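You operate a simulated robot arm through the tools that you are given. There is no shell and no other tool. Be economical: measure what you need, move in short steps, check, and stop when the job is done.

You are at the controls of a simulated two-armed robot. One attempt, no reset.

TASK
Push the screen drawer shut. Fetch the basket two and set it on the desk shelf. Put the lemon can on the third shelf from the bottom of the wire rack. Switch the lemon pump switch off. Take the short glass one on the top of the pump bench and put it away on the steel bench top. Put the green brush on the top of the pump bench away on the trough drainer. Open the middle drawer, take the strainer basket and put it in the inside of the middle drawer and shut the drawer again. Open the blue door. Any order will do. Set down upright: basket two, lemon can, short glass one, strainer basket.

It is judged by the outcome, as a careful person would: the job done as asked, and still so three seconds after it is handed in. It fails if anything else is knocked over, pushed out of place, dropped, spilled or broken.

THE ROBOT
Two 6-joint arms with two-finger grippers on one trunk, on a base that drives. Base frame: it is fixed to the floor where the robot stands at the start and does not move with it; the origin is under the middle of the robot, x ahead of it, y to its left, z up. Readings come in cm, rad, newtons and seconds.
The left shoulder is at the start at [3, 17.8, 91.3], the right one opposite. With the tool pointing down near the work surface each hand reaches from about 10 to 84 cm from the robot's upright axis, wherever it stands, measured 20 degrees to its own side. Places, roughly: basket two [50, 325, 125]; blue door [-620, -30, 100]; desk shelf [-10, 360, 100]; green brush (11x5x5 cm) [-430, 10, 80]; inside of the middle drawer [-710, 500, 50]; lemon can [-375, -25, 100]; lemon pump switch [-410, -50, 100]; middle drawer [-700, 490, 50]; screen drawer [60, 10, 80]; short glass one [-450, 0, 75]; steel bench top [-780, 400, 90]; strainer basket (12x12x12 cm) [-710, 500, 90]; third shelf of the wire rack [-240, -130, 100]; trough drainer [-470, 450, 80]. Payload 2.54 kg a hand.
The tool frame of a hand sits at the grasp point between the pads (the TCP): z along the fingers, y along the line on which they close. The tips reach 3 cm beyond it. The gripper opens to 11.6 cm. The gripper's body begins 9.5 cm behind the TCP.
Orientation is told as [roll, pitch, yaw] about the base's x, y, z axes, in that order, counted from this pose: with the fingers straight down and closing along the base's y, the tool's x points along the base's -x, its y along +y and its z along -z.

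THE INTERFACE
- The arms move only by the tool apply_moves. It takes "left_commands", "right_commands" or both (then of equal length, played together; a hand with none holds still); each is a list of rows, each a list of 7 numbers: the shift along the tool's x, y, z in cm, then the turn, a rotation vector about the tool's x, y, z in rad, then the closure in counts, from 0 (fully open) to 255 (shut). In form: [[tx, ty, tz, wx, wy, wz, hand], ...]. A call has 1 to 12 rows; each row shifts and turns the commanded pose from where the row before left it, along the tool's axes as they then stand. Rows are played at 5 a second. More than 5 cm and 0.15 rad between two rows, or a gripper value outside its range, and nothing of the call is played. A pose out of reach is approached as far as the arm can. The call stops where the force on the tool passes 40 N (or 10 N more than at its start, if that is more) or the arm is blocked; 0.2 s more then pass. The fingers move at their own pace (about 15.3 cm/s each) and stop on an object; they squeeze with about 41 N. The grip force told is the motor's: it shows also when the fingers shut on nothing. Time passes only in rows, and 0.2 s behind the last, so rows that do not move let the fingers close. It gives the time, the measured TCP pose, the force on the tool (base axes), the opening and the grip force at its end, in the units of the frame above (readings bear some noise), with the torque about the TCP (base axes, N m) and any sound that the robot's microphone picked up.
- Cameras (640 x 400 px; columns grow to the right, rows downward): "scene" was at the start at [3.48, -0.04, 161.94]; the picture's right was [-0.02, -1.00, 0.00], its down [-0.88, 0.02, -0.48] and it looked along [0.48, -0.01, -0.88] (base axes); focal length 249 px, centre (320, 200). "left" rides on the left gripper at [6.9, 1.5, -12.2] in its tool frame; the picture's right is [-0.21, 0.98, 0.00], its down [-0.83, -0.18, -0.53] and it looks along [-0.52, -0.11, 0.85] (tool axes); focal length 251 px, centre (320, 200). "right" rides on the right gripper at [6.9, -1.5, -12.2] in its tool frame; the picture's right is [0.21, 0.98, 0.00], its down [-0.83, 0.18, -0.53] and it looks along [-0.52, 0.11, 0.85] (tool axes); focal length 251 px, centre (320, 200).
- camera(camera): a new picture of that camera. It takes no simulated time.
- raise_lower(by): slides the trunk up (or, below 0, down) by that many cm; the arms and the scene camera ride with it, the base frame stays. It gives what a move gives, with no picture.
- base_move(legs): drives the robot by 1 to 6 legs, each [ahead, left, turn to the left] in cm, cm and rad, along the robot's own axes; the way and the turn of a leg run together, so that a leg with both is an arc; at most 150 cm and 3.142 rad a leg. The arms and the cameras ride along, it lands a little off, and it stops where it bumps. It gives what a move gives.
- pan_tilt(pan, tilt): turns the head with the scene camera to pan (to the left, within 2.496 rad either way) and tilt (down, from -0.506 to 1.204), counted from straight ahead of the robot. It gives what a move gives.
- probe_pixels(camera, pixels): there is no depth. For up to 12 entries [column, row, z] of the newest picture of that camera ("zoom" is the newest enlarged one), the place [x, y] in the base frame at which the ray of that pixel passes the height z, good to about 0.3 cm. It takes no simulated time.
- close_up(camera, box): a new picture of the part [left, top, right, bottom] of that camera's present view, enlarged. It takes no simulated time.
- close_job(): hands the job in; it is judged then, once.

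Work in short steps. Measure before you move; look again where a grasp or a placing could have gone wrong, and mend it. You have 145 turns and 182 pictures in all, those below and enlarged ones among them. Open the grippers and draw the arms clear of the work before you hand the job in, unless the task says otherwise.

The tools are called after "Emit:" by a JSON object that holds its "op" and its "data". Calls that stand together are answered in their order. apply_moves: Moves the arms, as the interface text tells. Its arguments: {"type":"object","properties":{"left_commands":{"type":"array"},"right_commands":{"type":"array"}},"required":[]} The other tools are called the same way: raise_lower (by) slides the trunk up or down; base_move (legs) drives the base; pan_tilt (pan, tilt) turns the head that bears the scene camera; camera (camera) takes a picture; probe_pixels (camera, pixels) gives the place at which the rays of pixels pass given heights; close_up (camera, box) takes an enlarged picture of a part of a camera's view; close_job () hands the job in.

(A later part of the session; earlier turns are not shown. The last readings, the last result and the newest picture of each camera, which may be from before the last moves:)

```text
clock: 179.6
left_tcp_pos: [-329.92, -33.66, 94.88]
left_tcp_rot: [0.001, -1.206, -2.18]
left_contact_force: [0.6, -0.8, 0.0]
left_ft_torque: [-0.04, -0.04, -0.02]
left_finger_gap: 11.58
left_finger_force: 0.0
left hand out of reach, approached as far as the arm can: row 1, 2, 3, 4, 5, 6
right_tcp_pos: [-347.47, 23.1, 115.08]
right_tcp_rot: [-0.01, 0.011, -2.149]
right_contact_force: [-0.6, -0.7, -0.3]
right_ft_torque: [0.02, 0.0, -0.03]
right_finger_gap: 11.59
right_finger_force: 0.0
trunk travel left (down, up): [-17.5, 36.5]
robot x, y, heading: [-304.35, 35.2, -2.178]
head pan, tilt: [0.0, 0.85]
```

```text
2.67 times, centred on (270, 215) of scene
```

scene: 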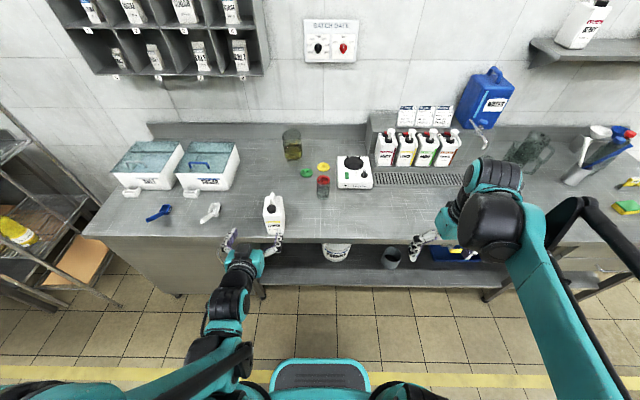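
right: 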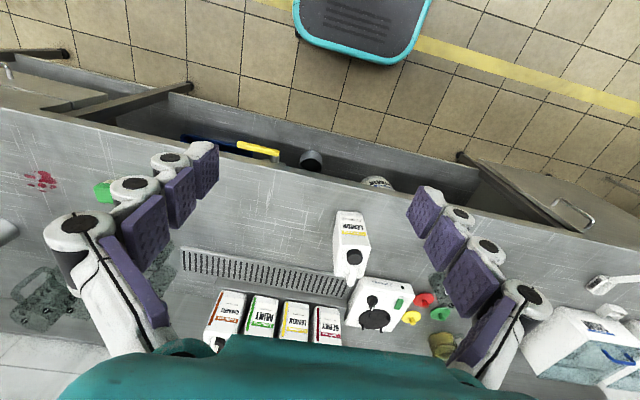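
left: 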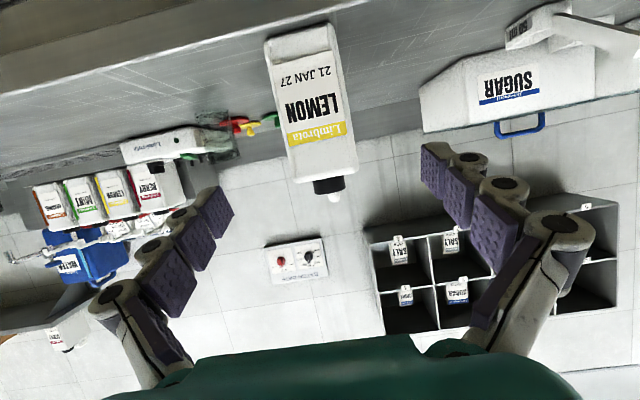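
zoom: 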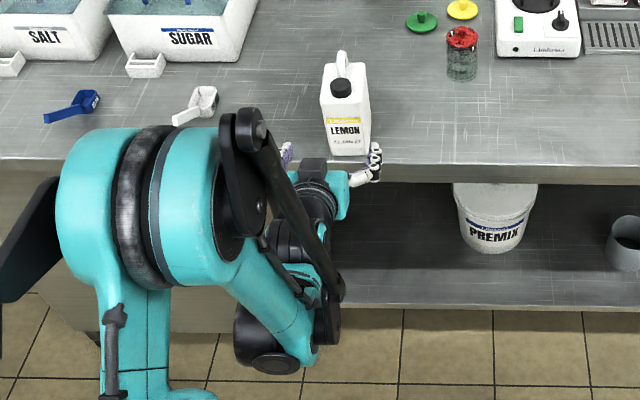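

The can lies straight ahead, 15 cm off, centred between the fingers. I lower 5.5 and go forward 15.

Emit:
{"op": "apply_moves", "data": {"left_commands": [[2.6, 0, 1, 0, 0, 0, 0], [2.6, 0, 1, 0, 0, 0, 0], [-1.07, 0, 2.8, 0, 0, 0, 0], [-1.07, 0, 2.8, 0, 0, 0, 0], [-1.07, 0, 2.8, 0, 0, 0, 0], [-1.07, 0, 2.8, 0, 0, 0, 0], [-1.07, 0, 2.8, 0, 0, 0, 0]]}}

Emit:
{"op": "camera", "data": {"camera": "left"}}

Emit:
{"op": "close_up", "data": {"camera": "scene", "box": [180, 140, 360, 290]}}

```text
clock: 181.2
left_tcp_pos: [-339.68, -48.01, 90.87]
left_tcp_rot: [0.004, -1.206, -2.18]
left_contact_force: [-0.4, -0.8, 0.0]
left_ft_torque: [0.0, 0.02, 0.01]
left_finger_gap: 11.61
left_finger_force: 0.1
left hand out of reach, approached as far as the arm can: row 1, 2
right_tcp_pos: [-347.45, 23.07, 115.11]
right_tcp_rot: [-0.01, 0.01, -2.149]
right_contact_force: [-0.5, 0.4, -0.6]
right_ft_torque: [0.02, -0.04, -0.01]
right_finger_gap: 11.59
right_finger_force: 0.1
trunk travel left (down, up): [-17.5, 36.5]
robot x, y, heading: [-304.01, 35.24, -2.18]
head pan, tilt: [0.0, 0.85]
```

```text
84 pictures are left
```

left: 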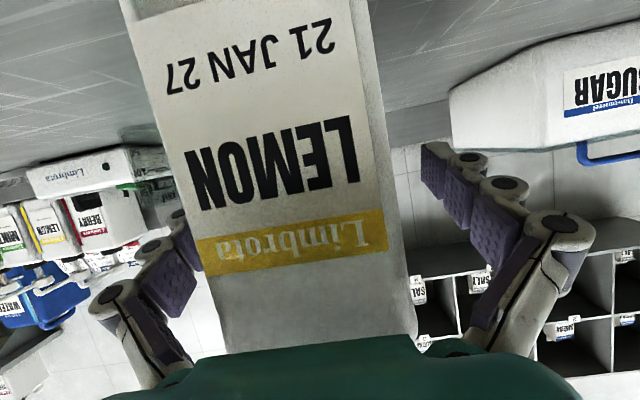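

```text
2.67 times, centred on (270, 215) of scene
```

zoom: 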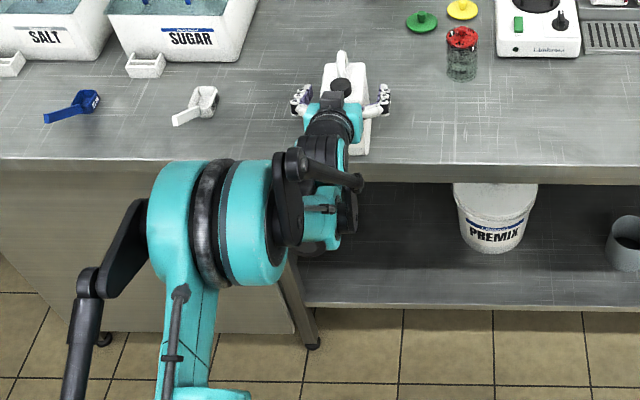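

The fingers straddle the can. I close, then lift 6 cm.

Emit:
{"op": "apply_moves", "data": {"left_commands": [[0, 0, 0, 0, 0, 0, 255], [0, 0, 0, 0, 0, 0, 255], [0, 0, 0, 0, 0, 0, 255], [-2.8, 0, -1.07, 0, 0, 0, 255], [-2.8, 0, -1.07, 0, 0, 0, 255], [-2.8, 0, -1.07, 0, 0, 0, 255]]}}

Emit:
{"op": "close_up", "data": {"camera": "scene", "box": [180, 140, 360, 290]}}

```text
clock: 182.6
left_tcp_pos: [-339.57, -47.84, 99.87]
left_tcp_rot: [0.004, -1.206, -2.181]
left_contact_force: [0.0, -0.5, -7.1]
left_ft_torque: [-0.12, 0.08, 0.0]
left_finger_gap: 7.76
left_finger_force: 40.9
right_tcp_pos: [-347.5, 23.09, 115.06]
right_tcp_rot: [-0.009, 0.011, -2.147]
right_contact_force: [-0.5, -0.1, -0.4]
right_ft_torque: [-0.04, 0.01, -0.01]
right_finger_gap: 11.62
right_finger_force: 0.0
trunk travel left (down, up): [-17.5, 36.5]
robot x, y, heading: [-304.34, 35.03, -2.175]
head pan, tilt: [0.0, 0.85]
```

```text
2.67 times, centred on (270, 215) of scene
```

zoom: 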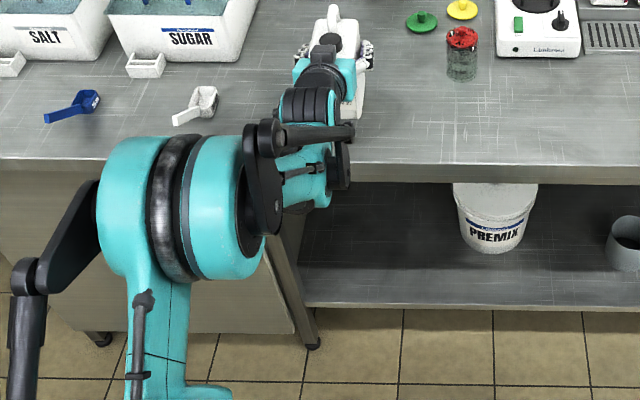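

The can is held upright. I raise it, back off 30, and drive left 121 to face the rack's free right half.

Emit:
{"op": "apply_moves", "data": {"left_commands": [[-2.8, 0, -1.07, 0, 0, 0, 255], [-2.8, 0, -1.07, 0, 0, 0, 255], [-2.8, 0, -1.07, 0, 0, 0, 255]]}}

Emit:
{"op": "base_move", "data": {"legs": [[-30, 0, 0], [0, 121, 0]]}}

Emit:
{"op": "pan_tilt", "data": {"pan": 0.1, "tilt": 0.5}}

Emit:
{"op": "camera", "data": {"camera": "scene"}}

Emit:
{"op": "camera", "data": {"camera": "left"}}

```text
clock: 183.4
left_tcp_pos: [-339.65, -47.88, 108.85]
left_tcp_rot: [0.003, -1.206, -2.179]
left_contact_force: [0.4, -0.7, -8.2]
left_ft_torque: [-0.1, 0.06, 0.0]
left_finger_gap: 7.75
left_finger_force: 40.8
right_tcp_pos: [-347.55, 23.2, 115.2]
right_tcp_rot: [-0.01, 0.011, -2.148]
right_contact_force: [-0.2, -0.4, -0.7]
right_ft_torque: [0.0, 0.01, 0.02]
right_finger_gap: 11.61
right_finger_force: 0.0
trunk travel left (down, up): [-17.5, 36.5]
robot x, y, heading: [-304.38, 35.1, -2.176]
head pan, tilt: [0.0, 0.85]
```

```text
clock: 191.1
left_tcp_pos: [-224.45, -91.96, 108.65]
left_tcp_rot: [0.002, -1.204, -2.182]
left_contact_force: [0.4, 1.0, -8.5]
left_ft_torque: [-0.13, 0.13, -0.02]
left_finger_gap: 7.58
left_finger_force: 40.9
right_tcp_pos: [-231.86, -20.77, 115.08]
right_tcp_rot: [-0.009, 0.012, -2.153]
right_contact_force: [0.6, -0.9, 0.7]
right_ft_torque: [0.03, 0.01, 0.0]
right_finger_gap: 11.6
right_finger_force: 0.0
trunk travel left (down, up): [-17.5, 36.5]
robot x, y, heading: [-188.61, -9.03, -2.182]
head pan, tilt: [0.0, 0.85]
```

```text
clock: 191.9
left_tcp_pos: [-224.41, -91.83, 108.59]
left_tcp_rot: [0.001, -1.205, -2.183]
left_contact_force: [-0.1, 0.6, -8.8]
left_ft_torque: [-0.15, 0.11, 0.02]
left_finger_gap: 7.57
left_finger_force: 41.1
right_tcp_pos: [-231.88, -20.78, 115.14]
right_tcp_rot: [-0.01, 0.012, -2.154]
right_contact_force: [0.2, 0.3, 0.5]
right_ft_torque: [0.01, -0.03, -0.03]
right_finger_gap: 11.6
right_finger_force: 0.0
trunk travel left (down, up): [-17.5, 36.5]
robot x, y, heading: [-188.76, -8.91, -2.185]
head pan, tilt: [0.099, 0.499]
```

```text
81 pictures are left
```

scene: 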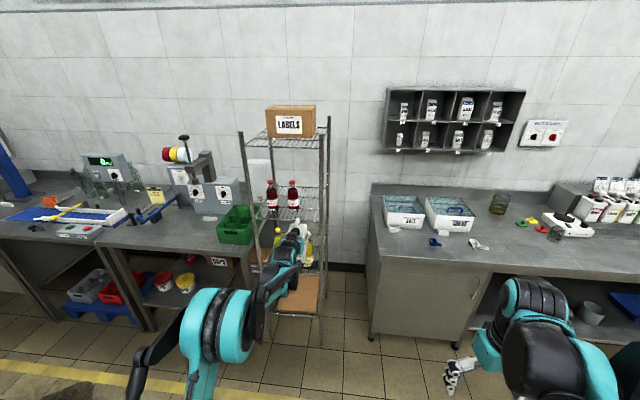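

```text
80 pictures are left
```

left: 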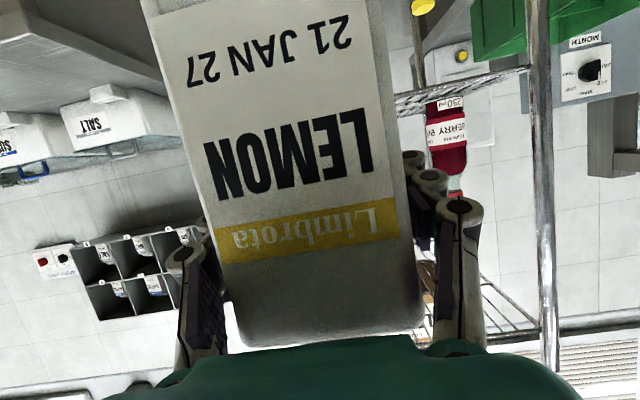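

I zoom on the rack to align the can with the free right half.

Emit:
{"op": "close_up", "data": {"camera": "scene", "box": [220, 110, 350, 360]}}

Emit:
{"op": "probe_pixels", "data": {"camera": "scene", "pixels": [[272, 207, 93], [294, 208, 93], [328, 215, 93], [253, 218, 93], [272, 338, 0], [320, 345, 0], [300, 207, 93]]}}

```text
1.60 times, centred on (285, 235) of scene
```

zoom: 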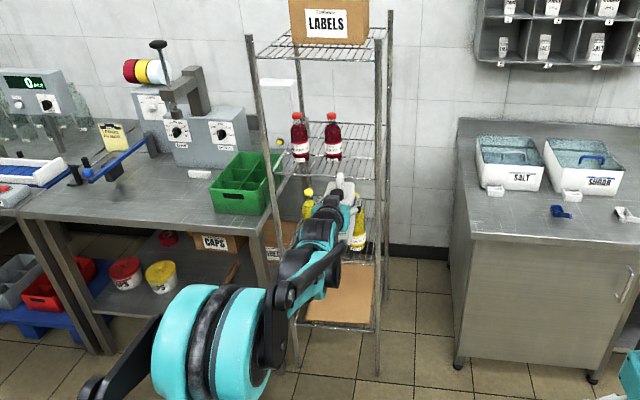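

```text
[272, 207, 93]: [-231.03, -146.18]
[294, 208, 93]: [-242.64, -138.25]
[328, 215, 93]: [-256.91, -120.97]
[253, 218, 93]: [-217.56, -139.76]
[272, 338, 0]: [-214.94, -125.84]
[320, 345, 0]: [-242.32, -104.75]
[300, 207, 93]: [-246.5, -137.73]
```

The target TCP is (-241.2,-117.5): 30.6 cm ahead, 0.8 left. I drive ahead 24 and check before going in.

Emit:
{"op": "base_move", "data": {"legs": [[24, 0.8, 0]]}}

Emit:
{"op": "close_up", "data": {"camera": "scene", "box": [210, 110, 390, 370]}}

Emit:
{"op": "camera", "data": {"camera": "left"}}

```text
clock: 193.7
left_tcp_pos: [-237.09, -110.43, 109.37]
left_tcp_rot: [0.004, -1.212, -2.187]
left_contact_force: [10.7, 19.3, 15.3]
left_ft_torque: [1.14, -0.87, 0.18]
left_finger_gap: 7.18
left_finger_force: 41.1
right_tcp_pos: [-244.28, -39.33, 115.25]
right_tcp_rot: [-0.011, 0.008, -2.16]
right_contact_force: [-0.4, 0.3, -0.6]
right_ft_torque: [0.03, 0.01, 0.02]
right_finger_gap: 11.61
right_finger_force: 0.0
trunk travel left (down, up): [-17.5, 36.5]
robot x, y, heading: [-201.24, -28.38, -2.187]
head pan, tilt: [0.099, 0.499]
stopped in leg 1: the force on the tool passed its limit at 74 N (the readings are from after the stop); the commanded pose is now the measured one
```

```text
1.54 times, centred on (300, 240) of scene
```

zoom: 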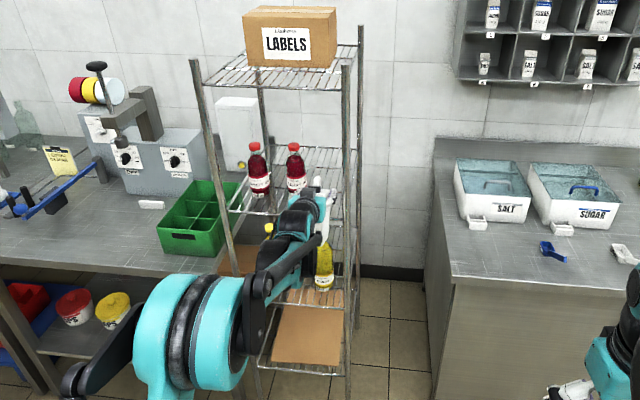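

```text
77 pictures are left
```

left: 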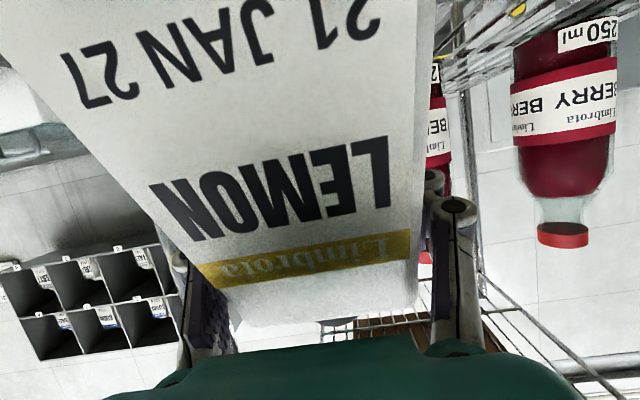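

The can's bottom struck the shelf edge and tilted in the grip, so the shelf is higher than I estimated. I back off and inspect the rack and can.

Emit:
{"op": "base_move", "data": {"legs": [[-22, 0, 0]]}}

Emit:
{"op": "close_up", "data": {"camera": "scene", "box": [210, 110, 390, 370]}}

Emit:
{"op": "camera", "data": {"camera": "left"}}

```text
clock: 195.4
left_tcp_pos: [-224.36, -92.94, 108.97]
left_tcp_rot: [0.004, -1.208, -2.184]
left_contact_force: [0.8, 0.7, -8.9]
left_ft_torque: [-0.29, 0.18, 0.0]
left_finger_gap: 7.16
left_finger_force: 40.7
right_tcp_pos: [-231.68, -21.72, 115.02]
right_tcp_rot: [-0.009, 0.01, -2.154]
right_contact_force: [0.2, 0.1, 0.4]
right_ft_torque: [-0.04, 0.02, 0.01]
right_finger_gap: 11.61
right_finger_force: 0.1
trunk travel left (down, up): [-17.5, 36.5]
robot x, y, heading: [-188.46, -10.22, -2.186]
head pan, tilt: [0.099, 0.499]
```

```text
1.54 times, centred on (300, 240) of scene
```

zoom: 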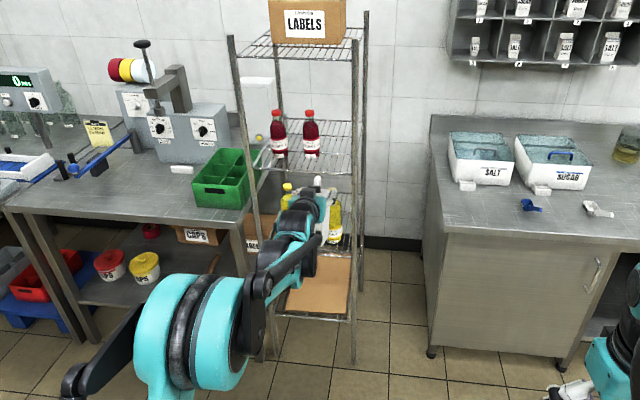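

```text
75 pictures are left
```

left: 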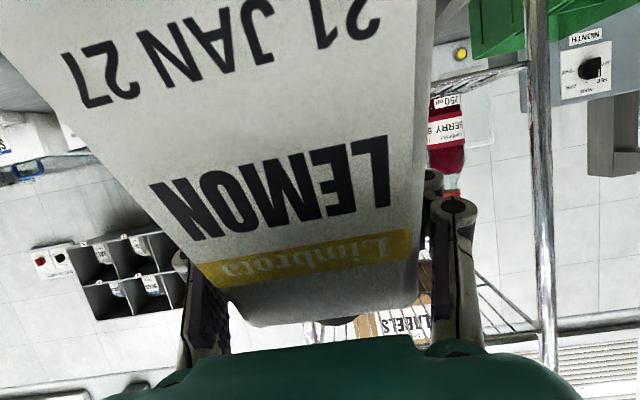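

The rack and bottles stand as before; the can's bottom has swung toward me. I triangulate the shelf height with the bottles' bases and try to pitch the hand further to right the can.

Emit:
{"op": "probe_pixels", "data": {"camera": "zoom", "pixels": [[280, 156, 96], [280, 156, 100], [280, 156, 104], [312, 155, 96], [312, 155, 100], [312, 155, 104], [353, 362, 0]]}}

Emit:
{"op": "apply_moves", "data": {"left_commands": [[0, 0, 0, 0, -0.1, 0, 255], [0, 0, 0, 0, -0.1, 0, 255], [0, 0, 0, 0, -0.1, 0, 255], [0, 0, 0, 0, -0.1, 0, 255]]}}

Emit:
{"op": "camera", "data": {"camera": "left"}}

Emit:
{"op": "close_up", "data": {"camera": "scene", "box": [250, 180, 350, 280]}}

```text
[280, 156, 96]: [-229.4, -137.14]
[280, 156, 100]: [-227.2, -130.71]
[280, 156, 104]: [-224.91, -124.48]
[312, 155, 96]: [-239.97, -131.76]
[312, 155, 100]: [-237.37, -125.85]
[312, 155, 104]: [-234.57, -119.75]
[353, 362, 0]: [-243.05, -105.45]
```

```text
clock: 196.4
left_tcp_pos: [-224.44, -92.96, 108.82]
left_tcp_rot: [3.118, -1.535, 0.982]
left_contact_force: [-0.1, 0.0, -9.0]
left_ft_torque: [-0.18, 0.16, -0.03]
left_finger_gap: 7.14
left_finger_force: 41.2
right_tcp_pos: [-231.77, -21.96, 115.02]
right_tcp_rot: [-0.009, 0.011, -2.155]
right_contact_force: [0.0, 0.2, -0.1]
right_ft_torque: [0.03, 0.01, 0.01]
right_finger_gap: 11.62
right_finger_force: 0.0
trunk travel left (down, up): [-17.5, 36.5]
robot x, y, heading: [-188.17, -9.86, -2.186]
head pan, tilt: [0.099, 0.499]
```

```text
74 pictures are left
```

left: 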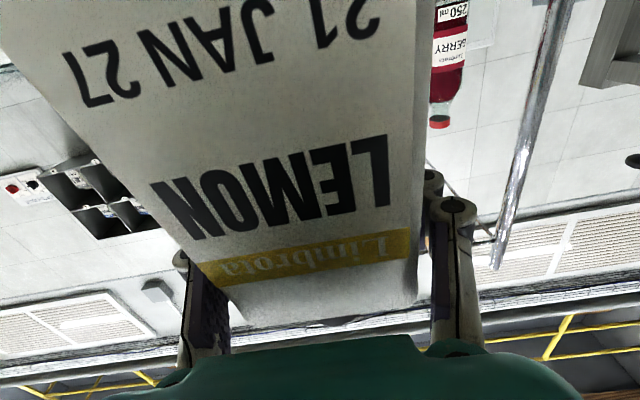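

```text
4.00 times, centred on (300, 230) of scene
```

zoom: 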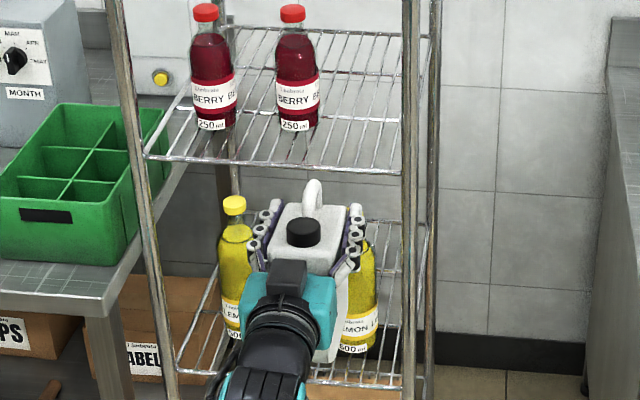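

Shelf height is 100 (bottle bases agree). The can had slipped by about 0.44 rad and I've undone 0.4. I turn the last 0.04, raise 8 cm, and drive ahead 16 to check against the shelf.

Emit:
{"op": "apply_moves", "data": {"left_commands": [[-4, 0, 0, 0, -0.04, 0, 255], [-4, 0, 0, 0, 0, 0, 255]]}}

Emit:
{"op": "base_move", "data": {"legs": [[16, -0.5, 0]]}}

Emit:
{"op": "close_up", "data": {"camera": "scene", "box": [240, 160, 360, 280]}}

Emit:
{"op": "camera", "data": {"camera": "right"}}

```text
clock: 197.0
left_tcp_pos: [-224.02, -92.35, 116.95]
left_tcp_rot: [3.127, -1.494, 0.974]
left_contact_force: [-0.2, -0.2, -8.7]
left_ft_torque: [-0.16, 0.1, 0.06]
left_finger_gap: 7.13
left_finger_force: 40.2
right_tcp_pos: [-231.7, -21.83, 115.08]
right_tcp_rot: [-0.01, 0.009, -2.156]
right_contact_force: [0.7, -0.4, -0.4]
right_ft_torque: [-0.06, -0.02, 0.0]
right_finger_gap: 11.6
right_finger_force: 0.1
trunk travel left (down, up): [-17.5, 36.5]
robot x, y, heading: [-188.83, -10.2, -2.182]
head pan, tilt: [0.099, 0.499]
```

```text
clock: 198.4
left_tcp_pos: [-233.77, -105.5, 116.73]
left_tcp_rot: [3.126, -1.498, 0.975]
left_contact_force: [-0.2, 0.0, -9.4]
left_ft_torque: [-0.16, 0.18, 0.01]
left_finger_gap: 7.1
left_finger_force: 40.8
right_tcp_pos: [-241.52, -34.81, 114.95]
right_tcp_rot: [-0.012, 0.013, -2.154]
right_contact_force: [-0.2, -0.9, -0.2]
right_ft_torque: [0.03, 0.01, -0.01]
right_finger_gap: 11.64
right_finger_force: 0.2
trunk travel left (down, up): [-17.5, 36.5]
robot x, y, heading: [-197.91, -23.24, -2.181]
head pan, tilt: [0.099, 0.499]
```

```text
3.33 times, centred on (300, 220) of scene
```

zoom: 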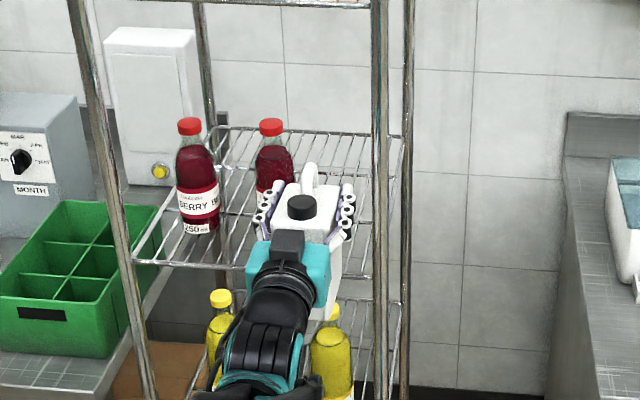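

```text
71 pictures are left
```

right: 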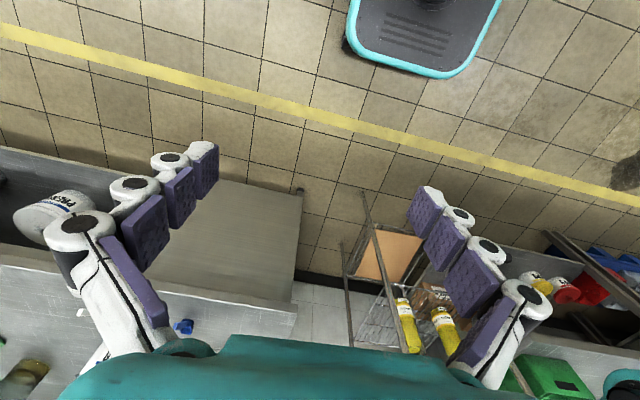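

The can hovers before the shelf, clear in height. I go in 14 cm, 0.8 to the right.

Emit:
{"op": "base_move", "data": {"legs": [[7, -0.8, 0], [7, 0, 0]]}}

Emit:
{"op": "close_up", "data": {"camera": "scene", "box": [240, 160, 360, 280]}}

Emit:
{"op": "camera", "data": {"camera": "left"}}

```text
clock: 200.1
left_tcp_pos: [-242.44, -116.53, 116.69]
left_tcp_rot: [3.125, -1.498, 0.974]
left_contact_force: [-0.1, -1.4, -9.1]
left_ft_torque: [-0.24, 0.19, 0.0]
left_finger_gap: 7.08
left_finger_force: 41.0
right_tcp_pos: [-250.12, -45.94, 115.07]
right_tcp_rot: [-0.012, 0.015, -2.153]
right_contact_force: [-0.4, -0.5, -0.7]
right_ft_torque: [0.03, -0.03, -0.02]
right_finger_gap: 11.6
right_finger_force: 0.0
trunk travel left (down, up): [-17.5, 36.5]
robot x, y, heading: [-206.98, -33.89, -2.184]
head pan, tilt: [0.099, 0.499]
```

```text
3.33 times, centred on (300, 220) of scene
```

zoom: 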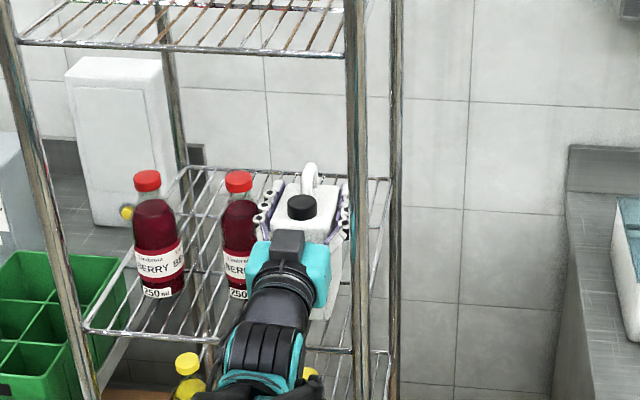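

```text
69 pictures are left
```

left: 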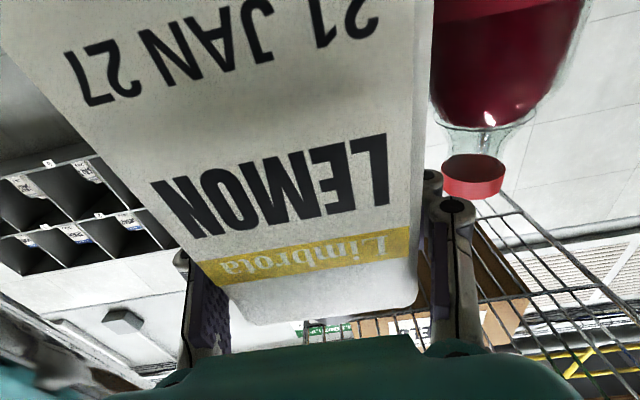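

The can is inside over the shelf, with bottle 2 close to the left finger. I lower slowly with a 0.3 cm shift right.

Emit:
{"op": "apply_moves", "data": {"left_commands": [[1, -0.3, 0, 0, 0, 0, 255], [1, 0, 0, 0, 0, 0, 255], [1, 0, 0, 0, 0, 0, 255], [1, 0, 0, 0, 0, 0, 255], [0.7, 0, 0, 0, 0, 0, 255], [0.7, 0, 0, 0, 0, 0, 255], [0.7, 0, 0, 0, 0, 0, 255]]}}

Emit:
{"op": "close_up", "data": {"camera": "scene", "box": [240, 160, 360, 280]}}

```text
clock: 201.1
left_tcp_pos: [-242.58, -116.02, 113.86]
left_tcp_rot: [3.118, -1.478, 0.984]
left_contact_force: [1.2, 2.2, 30.0]
left_ft_torque: [1.35, -1.08, -0.36]
left_finger_gap: 6.96
left_finger_force: 40.7
right_tcp_pos: [-249.93, -45.45, 115.31]
right_tcp_rot: [-0.008, 0.007, -2.153]
right_contact_force: [0.1, 0.2, -0.4]
right_ft_torque: [0.01, 0.02, -0.02]
right_finger_gap: 11.6
right_finger_force: 0.2
trunk travel left (down, up): [-17.5, 36.5]
robot x, y, heading: [-207.18, -34.17, -2.178]
head pan, tilt: [0.099, 0.499]
stopped in row 5 (left hand): the force on the tool passed its limit at 54 N (the readings are from after the stop); the commanded pose is now the measured one
```

```text
3.33 times, centred on (300, 220) of scene
```

zoom: 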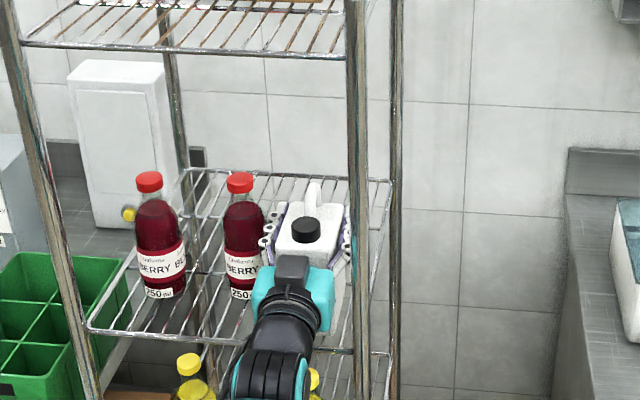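

Vanishing-point check of the can's edges says it is upright within 3°. The contact lies 5.8 cm behind the TCP, so its near bottom is on the raised front rail. I lift 2, go in 2.8 further, correct the pitch by 0.05 and lower again.

Emit:
{"op": "apply_moves", "data": {"left_commands": [[-2, 0, 0, 0, -0.05, 0, 255], [0, 0, 1.4, 0, 0, 0, 255], [0, 0, 1.4, 0, 0, 0, 255], [1, 0, 0, 0, 0, 0, 255], [1, 0, 0, 0, 0, 0, 255], [1, 0, 0, 0, 0, 0, 255], [1, 0, 0, 0, 0, 0, 255], [0.7, 0, 0, 0, 0, 0, 255], [0.7, 0, 0, 0, 0, 0, 255], [0.7, 0, 0, 0, 0, 0, 255]]}}

Emit:
{"op": "camera", "data": {"camera": "left"}}

Emit:
{"op": "close_up", "data": {"camera": "scene", "box": [240, 160, 360, 280]}}

```text
clock: 202.4
left_tcp_pos: [-244.27, -118.7, 114.18]
left_tcp_rot: [3.129, -1.422, 0.971]
left_contact_force: [2.1, 3.7, 18.4]
left_ft_torque: [1.55, -1.22, -0.07]
left_finger_gap: 6.96
left_finger_force: 41.0
right_tcp_pos: [-249.91, -45.49, 115.19]
right_tcp_rot: [-0.008, 0.01, -2.154]
right_contact_force: [1.2, 0.7, -0.2]
right_ft_torque: [-0.01, 0.03, -0.02]
right_finger_gap: 11.6
right_finger_force: 0.1
trunk travel left (down, up): [-17.5, 36.5]
robot x, y, heading: [-207.17, -34.07, -2.181]
head pan, tilt: [0.099, 0.499]
stopped in row 6 (left hand): the force on the tool passed its limit at 50 N (the readings are from after the stop); the commanded pose is now the measured one
```

```text
67 pictures are left
```

left: 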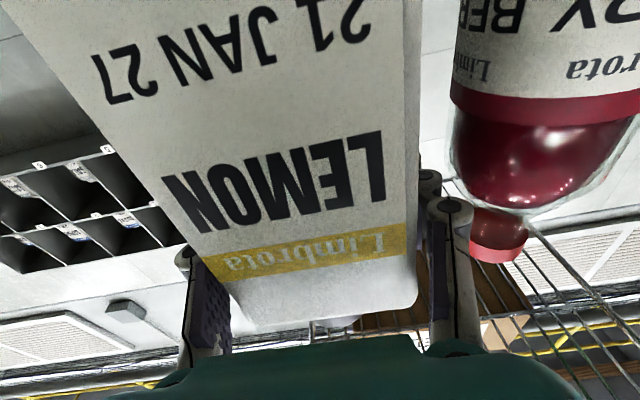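

```text
3.33 times, centred on (300, 220) of scene
```

zoom: 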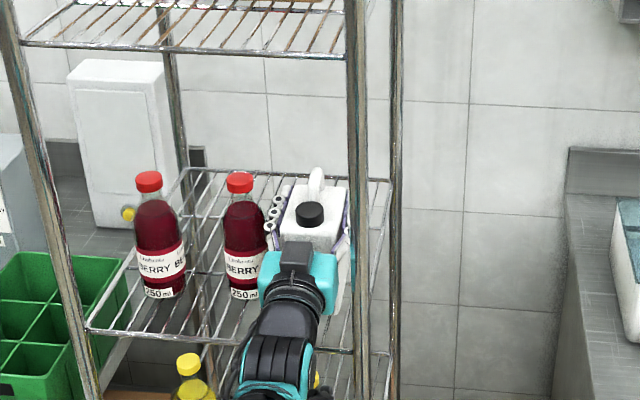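

Contact recurs at TCP z 114, higher than expected. I bring the right hand's camera around for a side view before letting go.

Emit:
{"op": "apply_moves", "data": {"right_commands": [[-4.5, 0, 0, 0, 0, -0.14, 0], [-4.5, 0, 0, 0, 0, -0.14, 0], [-4.5, 0, 0, 0, 0, -0.14, 0], [-4.5, 0, 0, 0, 0, -0.14, 0], [0, 0, 0, 0, 0, -0.15, 0], [0, 0, 0, 0, 0, -0.15, 0], [0, 0, 0, 0, -0.15, 0, 0], [0, 0, 0, 0, -0.15, 0, 0], [0, 0, 0, 0, -0.15, 0, 0], [0, 0, 0, 0, -0.15, 0, 0]]}}

Emit:
{"op": "camera", "data": {"camera": "right"}}

```text
clock: 204.6
left_tcp_pos: [-244.19, -118.69, 114.4]
left_tcp_rot: [3.127, -1.42, 0.975]
left_contact_force: [-3.4, -6.1, 35.7]
left_ft_torque: [1.52, -0.77, 0.31]
left_finger_gap: 6.98
left_finger_force: 41.1
right_tcp_pos: [-256.49, -62.03, 114.98]
right_tcp_rot: [-0.002, -0.589, -1.293]
right_contact_force: [0.2, 0.0, -0.8]
right_ft_torque: [0.02, 0.02, -0.02]
right_finger_gap: 11.6
right_finger_force: 0.0
trunk travel left (down, up): [-17.5, 36.5]
robot x, y, heading: [-207.11, -34.12, -2.188]
head pan, tilt: [0.099, 0.499]
```

```text
65 pictures are left
```

right: 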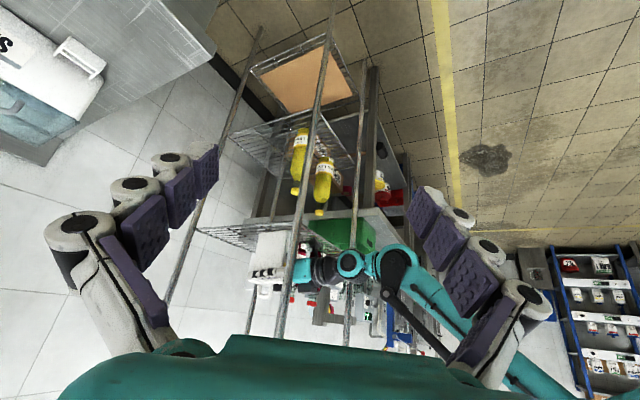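

Emit:
{"op": "close_up", "data": {"camera": "right", "box": [220, 180, 380, 310]}}

```text
3.08 times, centred on (300, 245) of right
```

zoom: 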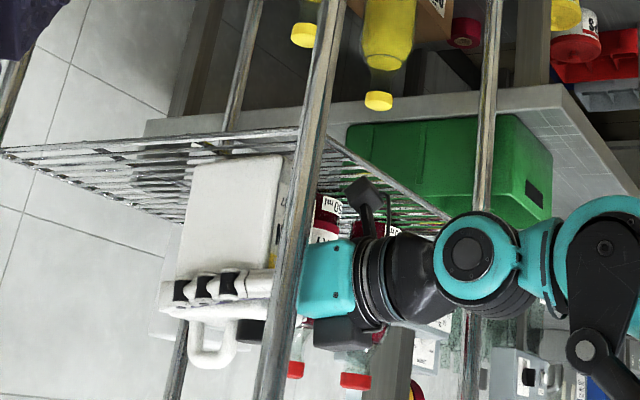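

From the side the can looks upright, and a black camera housing under my gripper appears to rest on the shelf's front rail. I measure the can's bottom edge height from this view.

Emit:
{"op": "probe_pixels", "data": {"camera": "zoom", "pixels": [[240, 159, 100], [240, 159, 102], [240, 159, 104], [240, 137, 98], [240, 137, 100], [240, 137, 102], [287, 156, 102], [195, 163, 102], [365, 185, 104], [365, 185, 102]]}}

```text
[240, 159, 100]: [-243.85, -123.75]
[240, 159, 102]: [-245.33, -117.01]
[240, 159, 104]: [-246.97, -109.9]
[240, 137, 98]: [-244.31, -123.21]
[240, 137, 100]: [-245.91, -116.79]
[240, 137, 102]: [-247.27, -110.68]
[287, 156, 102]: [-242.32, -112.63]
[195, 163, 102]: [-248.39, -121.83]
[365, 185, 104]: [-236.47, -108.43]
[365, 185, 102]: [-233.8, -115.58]
```

The can's bottom (z about 102.6) is within 1 cm of the shelf wires (about 101.8), upright. I ease up slightly, open the fingers part way and look.

Emit:
{"op": "apply_moves", "data": {"left_commands": [[-0.2, 0, 0, 0, 0, 0, 255], [0, 0, 0, 0, 0, 0, 90], [0, 0, 0, 0, 0, 0, 65], [0, 0, 0, 0, 0, 0, 65]]}}

Emit:
{"op": "close_up", "data": {"camera": "right", "box": [220, 180, 380, 310]}}

Emit:
{"op": "camera", "data": {"camera": "left"}}

```text
clock: 205.6
left_tcp_pos: [-244.23, -118.88, 114.13]
left_tcp_rot: [3.131, -1.427, 0.97]
left_contact_force: [-0.6, 0.6, -0.1]
left_ft_torque: [-0.01, -0.01, 0.03]
left_finger_gap: 8.63
left_finger_force: 0.0
right_tcp_pos: [-256.45, -62.36, 114.86]
right_tcp_rot: [0.003, -0.585, -1.294]
right_contact_force: [0.2, -0.8, -0.4]
right_ft_torque: [0.0, 0.0, 0.01]
right_finger_gap: 11.58
right_finger_force: 0.1
trunk travel left (down, up): [-17.5, 36.5]
robot x, y, heading: [-206.53, -33.82, -2.185]
head pan, tilt: [0.099, 0.499]
```

```text
3.08 times, centred on (300, 245) of right
```

zoom: 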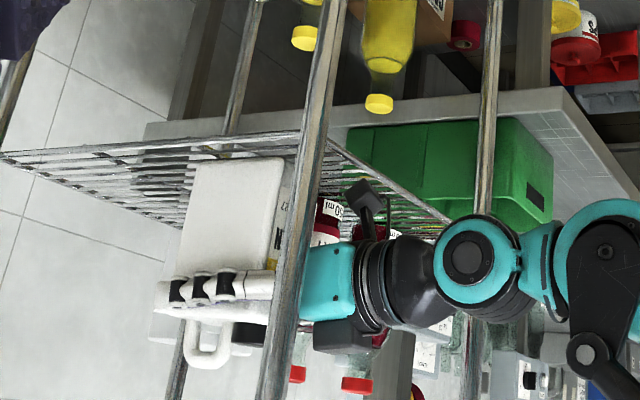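

```text
62 pictures are left
```

left: 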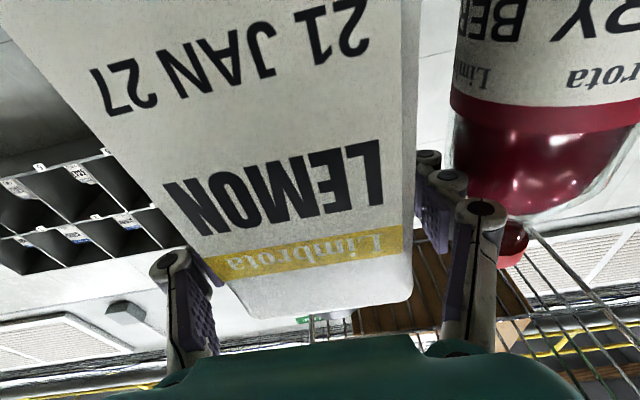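

The can stands on its own, upright, with zero force on the hand. I raise the hand 0.6 and withdraw straight back with the base.

Emit:
{"op": "apply_moves", "data": {"left_commands": [[-0.6, 0, 0, 0, 0, 0, 65]]}}

Emit:
{"op": "base_move", "data": {"legs": [[-30, 0, 0]]}}

Emit:
{"op": "close_up", "data": {"camera": "scene", "box": [230, 120, 360, 320]}}

```text
clock: 206.0
left_tcp_pos: [-244.4, -118.77, 114.64]
left_tcp_rot: [3.131, -1.426, 0.972]
left_contact_force: [-0.8, 0.2, 0.5]
left_ft_torque: [0.0, 0.01, 0.01]
left_finger_gap: 8.63
left_finger_force: 0.1
right_tcp_pos: [-256.47, -62.28, 114.83]
right_tcp_rot: [0.001, -0.585, -1.294]
right_contact_force: [-0.1, 0.0, 0.0]
right_ft_torque: [-0.01, -0.02, 0.01]
right_finger_gap: 11.59
right_finger_force: 0.2
trunk travel left (down, up): [-17.5, 36.5]
robot x, y, heading: [-206.78, -33.96, -2.181]
head pan, tilt: [0.099, 0.499]
```

```text
clock: 208.1
left_tcp_pos: [-226.94, -94.19, 114.74]
left_tcp_rot: [3.131, -1.427, 0.971]
left_contact_force: [0.1, 0.4, 0.4]
left_ft_torque: [0.04, -0.03, -0.06]
left_finger_gap: 8.63
left_finger_force: 0.0
right_tcp_pos: [-239.24, -37.75, 114.93]
right_tcp_rot: [0.002, -0.585, -1.293]
right_contact_force: [0.5, 0.0, 0.2]
right_ft_torque: [-0.02, 0.02, -0.03]
right_finger_gap: 11.61
right_finger_force: 0.2
trunk travel left (down, up): [-17.5, 36.5]
robot x, y, heading: [-189.64, -9.03, -2.179]
head pan, tilt: [0.099, 0.499]
```

```text
2.00 times, centred on (295, 220) of scene
```

zoom: 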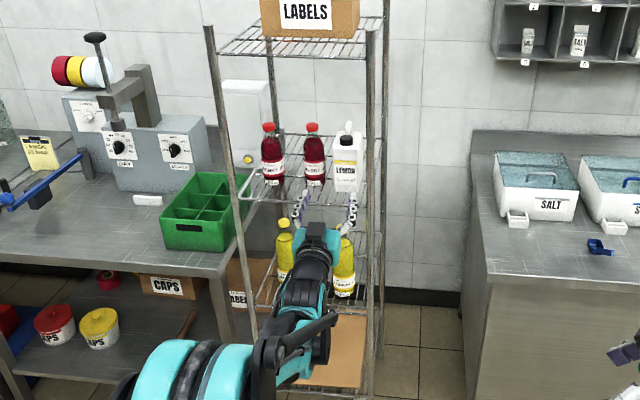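

The lemon can stands on the third shelf. I restore both hands to pointing down and drive back to the pump bench's right part for the glass and brush.

Emit:
{"op": "apply_moves", "data": {"left_commands": [[0, 0, 0, 0, 0.143, 0, 0], [0, 0, 0, 0, 0.143, 0, 0], [0, 0, 0, 0, 0.143, 0, 0], [0, 0, 0, 0, 0.143, 0, 0], [0, 0, 0, 0, 0.143, 0, 0], [0, 0, 0, 0, 0.143, 0, 0], [0, 0, 0, 0, 0.143, 0, 0], [0, 0, 0, 0, 0.143, 0, 0], [0, 0, 0, 0, 0.143, 0, 0], [0, 0, 0, 0, 0.143, 0, 0], [0, 0, 0, 0, 0.143, 0, 0], [0, 0, 0, 0, 0.143, 0, 0]], "right_commands": [[0, 0, 0, 0, 0.146, 0, 0], [0, 0, 0, 0, 0.146, 0, 0], [0, 0, 0, 0, 0.146, 0, 0], [0, 0, 0, 0, 0.146, 0, 0], [0, 0, 0, 0, 0, 0.145, 0], [0, 0, 0, 0, 0, 0.145, 0], [0, 0, 0, 0, 0, 0.145, 0], [0, 0, 0, 0, 0, 0.145, 0], [0, 0, 0, 0, 0, 0.145, 0], [0, 0, 0, 0, 0, 0.145, 0], [0, 0, 0, 0, 0, 0, 0], [0, 0, 0, 0, 0, 0, 0]]}}

Emit:
{"op": "base_move", "data": {"legs": [[0, -140, 0], [0, -66, 0], [52, 0, 0]]}}

Emit:
{"op": "pan_tilt", "data": {"pan": 0, "tilt": 0.8}}

Emit:
{"op": "camera", "data": {"camera": "scene"}}

```text
clock: 210.7
left_tcp_pos: [-220.47, -84.86, 110.63]
left_tcp_rot: [0.003, -0.094, -2.18]
left_contact_force: [0.1, 0.1, 0.1]
left_ft_torque: [0.0, 0.03, 0.01]
left_finger_gap: 11.58
left_finger_force: 0.1
left hand out of reach, approached as far as the arm can: row 8, 9, 10, 11, 12
right_tcp_pos: [-239.33, -37.61, 114.89]
right_tcp_rot: [0.002, 0.0, -2.165]
right_contact_force: [0.0, -0.1, -0.7]
right_ft_torque: [0.03, -0.02, -0.01]
right_finger_gap: 11.6
right_finger_force: 0.1
trunk travel left (down, up): [-17.5, 36.5]
robot x, y, heading: [-189.83, -9.76, -2.186]
head pan, tilt: [0.099, 0.499]
```

```text
clock: 223.5
left_tcp_pos: [-417.61, -9.88, 110.63]
left_tcp_rot: [0.002, -0.094, -2.177]
left_contact_force: [0.1, -0.4, 0.1]
left_ft_torque: [0.0, 0.0, 0.02]
left_finger_gap: 11.59
left_finger_force: 0.1
right_tcp_pos: [-436.56, 37.0, 114.84]
right_tcp_rot: [0.002, 0.003, -2.16]
right_contact_force: [-0.1, -0.1, 0.4]
right_ft_torque: [0.02, -0.02, -0.01]
right_finger_gap: 11.61
right_finger_force: 0.0
trunk travel left (down, up): [-17.5, 36.5]
robot x, y, heading: [-387.23, 65.4, -2.178]
head pan, tilt: [0.099, 0.499]
```

```text
clock: 224.3
left_tcp_pos: [-417.55, -9.89, 110.67]
left_tcp_rot: [0.002, -0.096, -2.179]
left_contact_force: [0.5, -0.6, 0.0]
left_ft_torque: [0.01, 0.0, -0.01]
left_finger_gap: 11.59
left_finger_force: 0.1
right_tcp_pos: [-436.53, 37.01, 114.87]
right_tcp_rot: [0.001, 0.0, -2.16]
right_contact_force: [0.3, -0.1, -0.1]
right_ft_torque: [0.05, -0.01, 0.01]
right_finger_gap: 11.62
right_finger_force: 0.1
trunk travel left (down, up): [-17.5, 36.5]
robot x, y, heading: [-386.73, 65.48, -2.177]
head pan, tilt: [0.0, 0.799]
```

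```text
60 pictures are left
```

scene: 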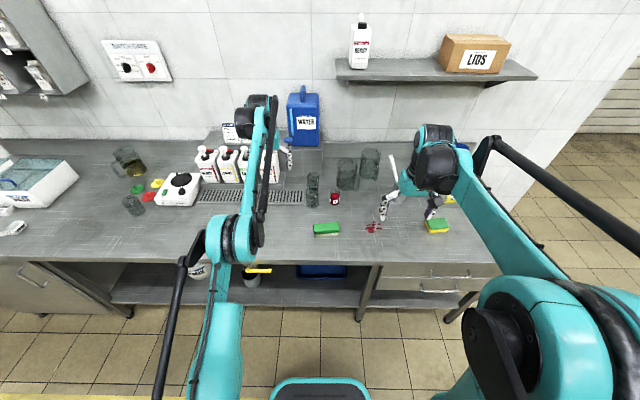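

Glasses stand at (312,180) and (312,198), the brush at (326,229). I zoom in.

Emit:
{"op": "close_up", "data": {"camera": "scene", "box": [270, 140, 400, 250]}}

Emit:
{"op": "probe_pixels", "data": {"camera": "scene", "pixels": [[312, 208, 81], [312, 193, 81], [314, 235, 81], [339, 234, 81], [327, 224, 85], [335, 203, 81], [127, 210, 81]]}}

```text
3.64 times, centred on (335, 195) of scene
```

zoom: 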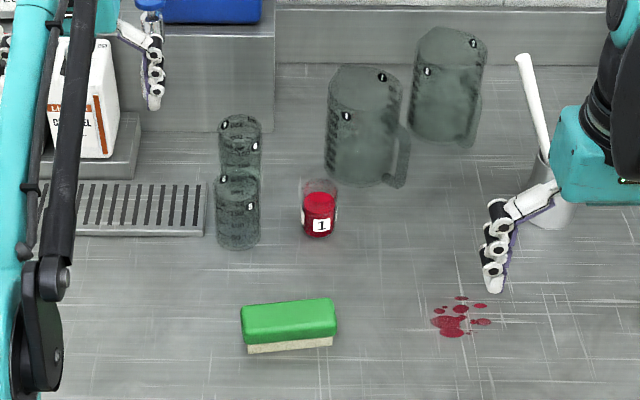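

```text
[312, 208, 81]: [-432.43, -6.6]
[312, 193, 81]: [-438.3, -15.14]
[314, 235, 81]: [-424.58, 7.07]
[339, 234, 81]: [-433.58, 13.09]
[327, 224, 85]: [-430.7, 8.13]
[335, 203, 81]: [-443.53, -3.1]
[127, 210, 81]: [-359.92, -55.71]
```

The small red glass tagged "1" at (335,203) is the likely "short glass one". I check the tags on it and on the tumblers more closely.

Emit:
{"op": "close_up", "data": {"camera": "scene", "box": [300, 165, 350, 215]}}

```text
8.00 times, centred on (325, 190) of scene
```

zoom: 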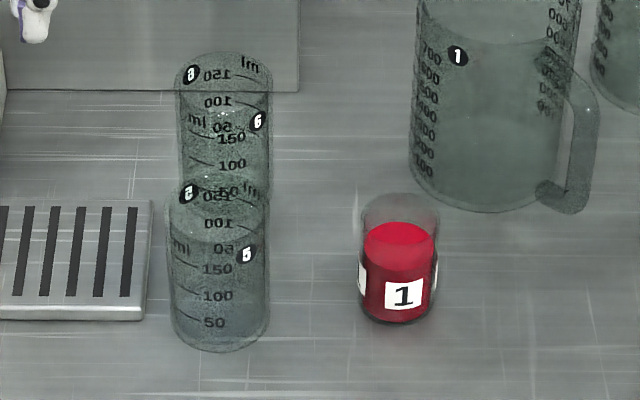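

The tumblers are 5 and 6, so "one" is the red-filled glass at about (-444,-4). I retract the left hand and turn it 90° for the brush, whose long axis is lateral, then move the base ahead 20.

Emit:
{"op": "apply_moves", "data": {"left_commands": [[4.5, 0, -1, 0, 0.094, 0, 0], [4.5, 0, -1, 0, 0, 0, 0], [4.5, 0, -1, 0, 0, 0, 0], [4.5, 0, -1, 0, 0, 0, 0], [4.5, 0, -1, 0, 0, 0, 0], [4.5, 0, 0, 0, 0, 0, 0]]}}

Emit:
{"op": "apply_moves", "data": {"left_commands": [[0, 0, 0, 0, 0, 0.143, 0], [0, 0, 0, 0, 0, 0.143, 0], [0, 0, 0, 0, 0, 0.143, 0], [0, 0, 0, 0, 0, 0.143, 0], [0, 0, 0, 0, 0, 0.143, 0], [0, 0, 0, 0, 0, 0.143, 0], [0, 0, 0, 0, 0, 0.143, 0], [0, 0, 0, 0, 0, 0.143, 0], [0, 0, 0, 0, 0, 0.143, 0], [0, 0, 0, 0, 0, 0.143, 0], [0, 0, 0, 0, 0, 0.143, 0]]}}

Emit:
{"op": "base_move", "data": {"legs": [[20, 0, 0]]}}

Emit:
{"op": "camera", "data": {"camera": "scene"}}

```text
clock: 225.7
left_tcp_pos: [-402.03, 12.46, 115.26]
left_tcp_rot: [0.002, -0.003, -2.179]
left_contact_force: [0.2, 0.5, -0.3]
left_ft_torque: [-0.01, -0.02, -0.02]
left_finger_gap: 11.61
left_finger_force: 0.1
right_tcp_pos: [-436.37, 37.17, 114.95]
right_tcp_rot: [0.002, 0.0, -2.162]
right_contact_force: [0.4, 0.2, 0.3]
right_ft_torque: [0.0, 0.0, -0.01]
right_finger_gap: 11.61
right_finger_force: 0.0
trunk travel left (down, up): [-17.5, 36.5]
robot x, y, heading: [-386.99, 65.38, -2.18]
head pan, tilt: [0.0, 0.799]
```

```text
clock: 228.1
left_tcp_pos: [-402.08, 12.29, 115.17]
left_tcp_rot: [0.001, 0.001, 2.531]
left_contact_force: [0.7, 0.4, -0.1]
left_ft_torque: [-0.02, -0.01, -0.02]
left_finger_gap: 11.57
left_finger_force: 0.1
right_tcp_pos: [-436.49, 37.22, 114.99]
right_tcp_rot: [0.002, 0.0, -2.16]
right_contact_force: [0.1, 0.0, 0.1]
right_ft_torque: [-0.01, 0.02, 0.03]
right_finger_gap: 11.6
right_finger_force: 0.1
trunk travel left (down, up): [-17.5, 36.5]
robot x, y, heading: [-386.88, 65.41, -2.178]
head pan, tilt: [0.0, 0.799]
```

```text
clock: 229.7
left_tcp_pos: [-413.6, -4.26, 115.05]
left_tcp_rot: [0.0, 0.002, 2.533]
left_contact_force: [-0.5, -1.3, -1.0]
left_ft_torque: [0.03, -0.01, -0.03]
left_finger_gap: 11.6
left_finger_force: 0.0
right_tcp_pos: [-448.14, 20.47, 114.86]
right_tcp_rot: [0.002, 0.003, -2.16]
right_contact_force: [-0.1, 0.2, 0.1]
right_ft_torque: [0.02, 0.0, 0.02]
right_finger_gap: 11.61
right_finger_force: 0.1
trunk travel left (down, up): [-17.5, 36.5]
robot x, y, heading: [-398.13, 49.11, -2.171]
head pan, tilt: [0.0, 0.799]
```

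```text
57 pictures are left
```

scene: 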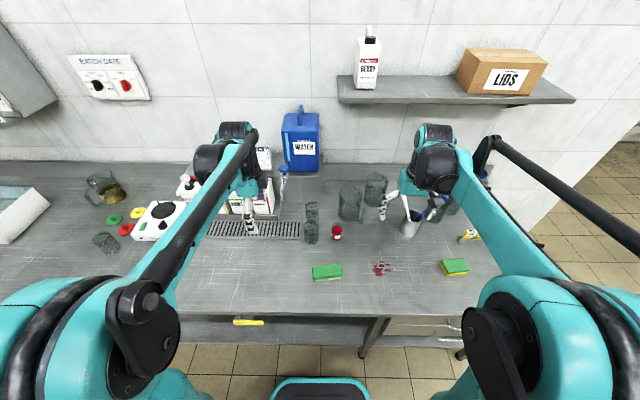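

I refine the glass and brush positions from this view.

Emit:
{"op": "close_up", "data": {"camera": "scene", "box": [295, 210, 375, 290]}}

Emit:
{"op": "camera", "data": {"camera": "left"}}

```text
5.00 times, centred on (335, 250) of scene
```

zoom: 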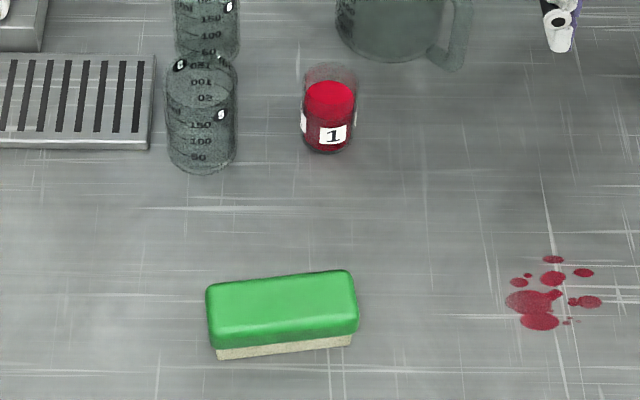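

```text
55 pictures are left
```

left: 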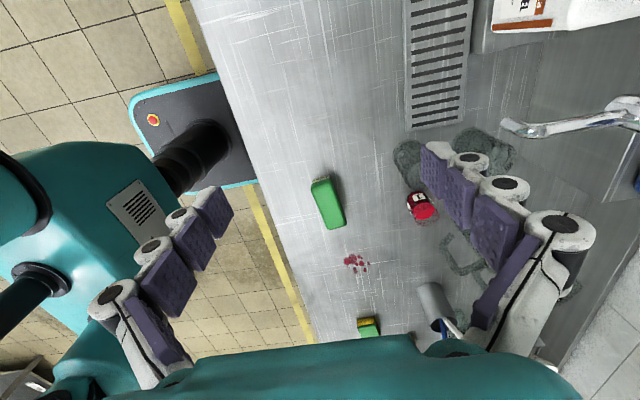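

Emit:
{"op": "probe_pixels", "data": {"camera": "zoom", "pixels": [[329, 148, 80], [329, 148, 82], [330, 100, 85], [330, 100, 88], [283, 305, 83], [283, 305, 86], [212, 308, 86], [354, 298, 86]]}}

Emit:
{"op": "probe_pixels", "data": {"camera": "left", "pixels": [[423, 210, 82], [423, 210, 85], [423, 210, 88], [329, 206, 83], [329, 206, 86]]}}

```text
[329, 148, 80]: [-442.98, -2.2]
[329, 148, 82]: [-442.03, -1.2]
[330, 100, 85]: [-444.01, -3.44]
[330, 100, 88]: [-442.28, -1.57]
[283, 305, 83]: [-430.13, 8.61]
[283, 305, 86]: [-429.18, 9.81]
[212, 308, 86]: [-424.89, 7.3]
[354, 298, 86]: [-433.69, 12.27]
```

```text
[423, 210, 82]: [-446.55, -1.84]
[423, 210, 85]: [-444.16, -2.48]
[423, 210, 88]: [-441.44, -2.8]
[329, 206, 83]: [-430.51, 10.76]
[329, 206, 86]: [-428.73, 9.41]
```

The glass centre is (-443.7,-3.1), bench z about 81, liquid at 85.5. I bring the right hand above it with fingers pre-closed to about 7 cm.

Emit:
{"op": "apply_moves", "data": {"right_commands": [[-3.44, 3.36, 0, 0, 0, 0, 100], [-3.44, 3.36, 0, 0, 0, 0, 100], [-3.44, 3.36, 0, 0, 0, 0, 100], [-3.44, 3.36, 0, 0, 0, 0, 100], [-3.44, 3.36, 0, 0, 0, 0, 100], [0, 0, 4.5, 0, 0, 0, 100], [0, 0, 4.5, 0, 0, 0, 100], [0, 0, 4.5, 0, 0, 0, 100], [0, 0, 4, 0, 0, 0, 100]]}}

Emit:
{"op": "camera", "data": {"camera": "right"}}

```text
clock: 231.7
left_tcp_pos: [-413.68, -4.3, 115.12]
left_tcp_rot: [0.0, 0.004, 2.534]
left_contact_force: [-0.3, -0.7, -1.0]
left_ft_torque: [0.01, 0.02, 0.02]
left_finger_gap: 11.59
left_finger_force: 0.2
right_tcp_pos: [-443.42, -3.42, 97.29]
right_tcp_rot: [0.003, 0.002, -2.161]
right_contact_force: [-0.4, -1.3, -0.4]
right_ft_torque: [0.03, 0.01, -0.04]
right_finger_gap: 7.03
right_finger_force: 0.0
trunk travel left (down, up): [-17.5, 36.5]
robot x, y, heading: [-398.24, 49.54, -2.179]
head pan, tilt: [0.0, 0.799]
```

```text
54 pictures are left
```

right: 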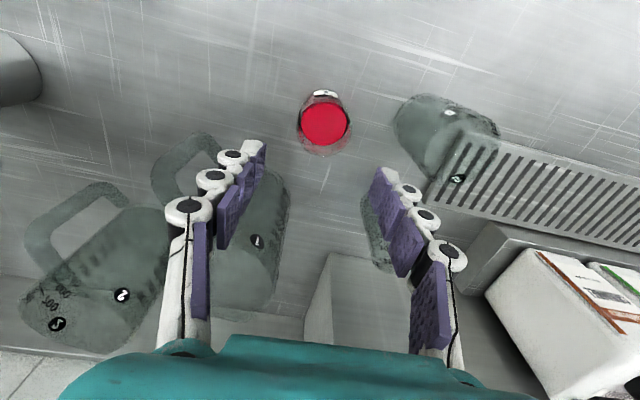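

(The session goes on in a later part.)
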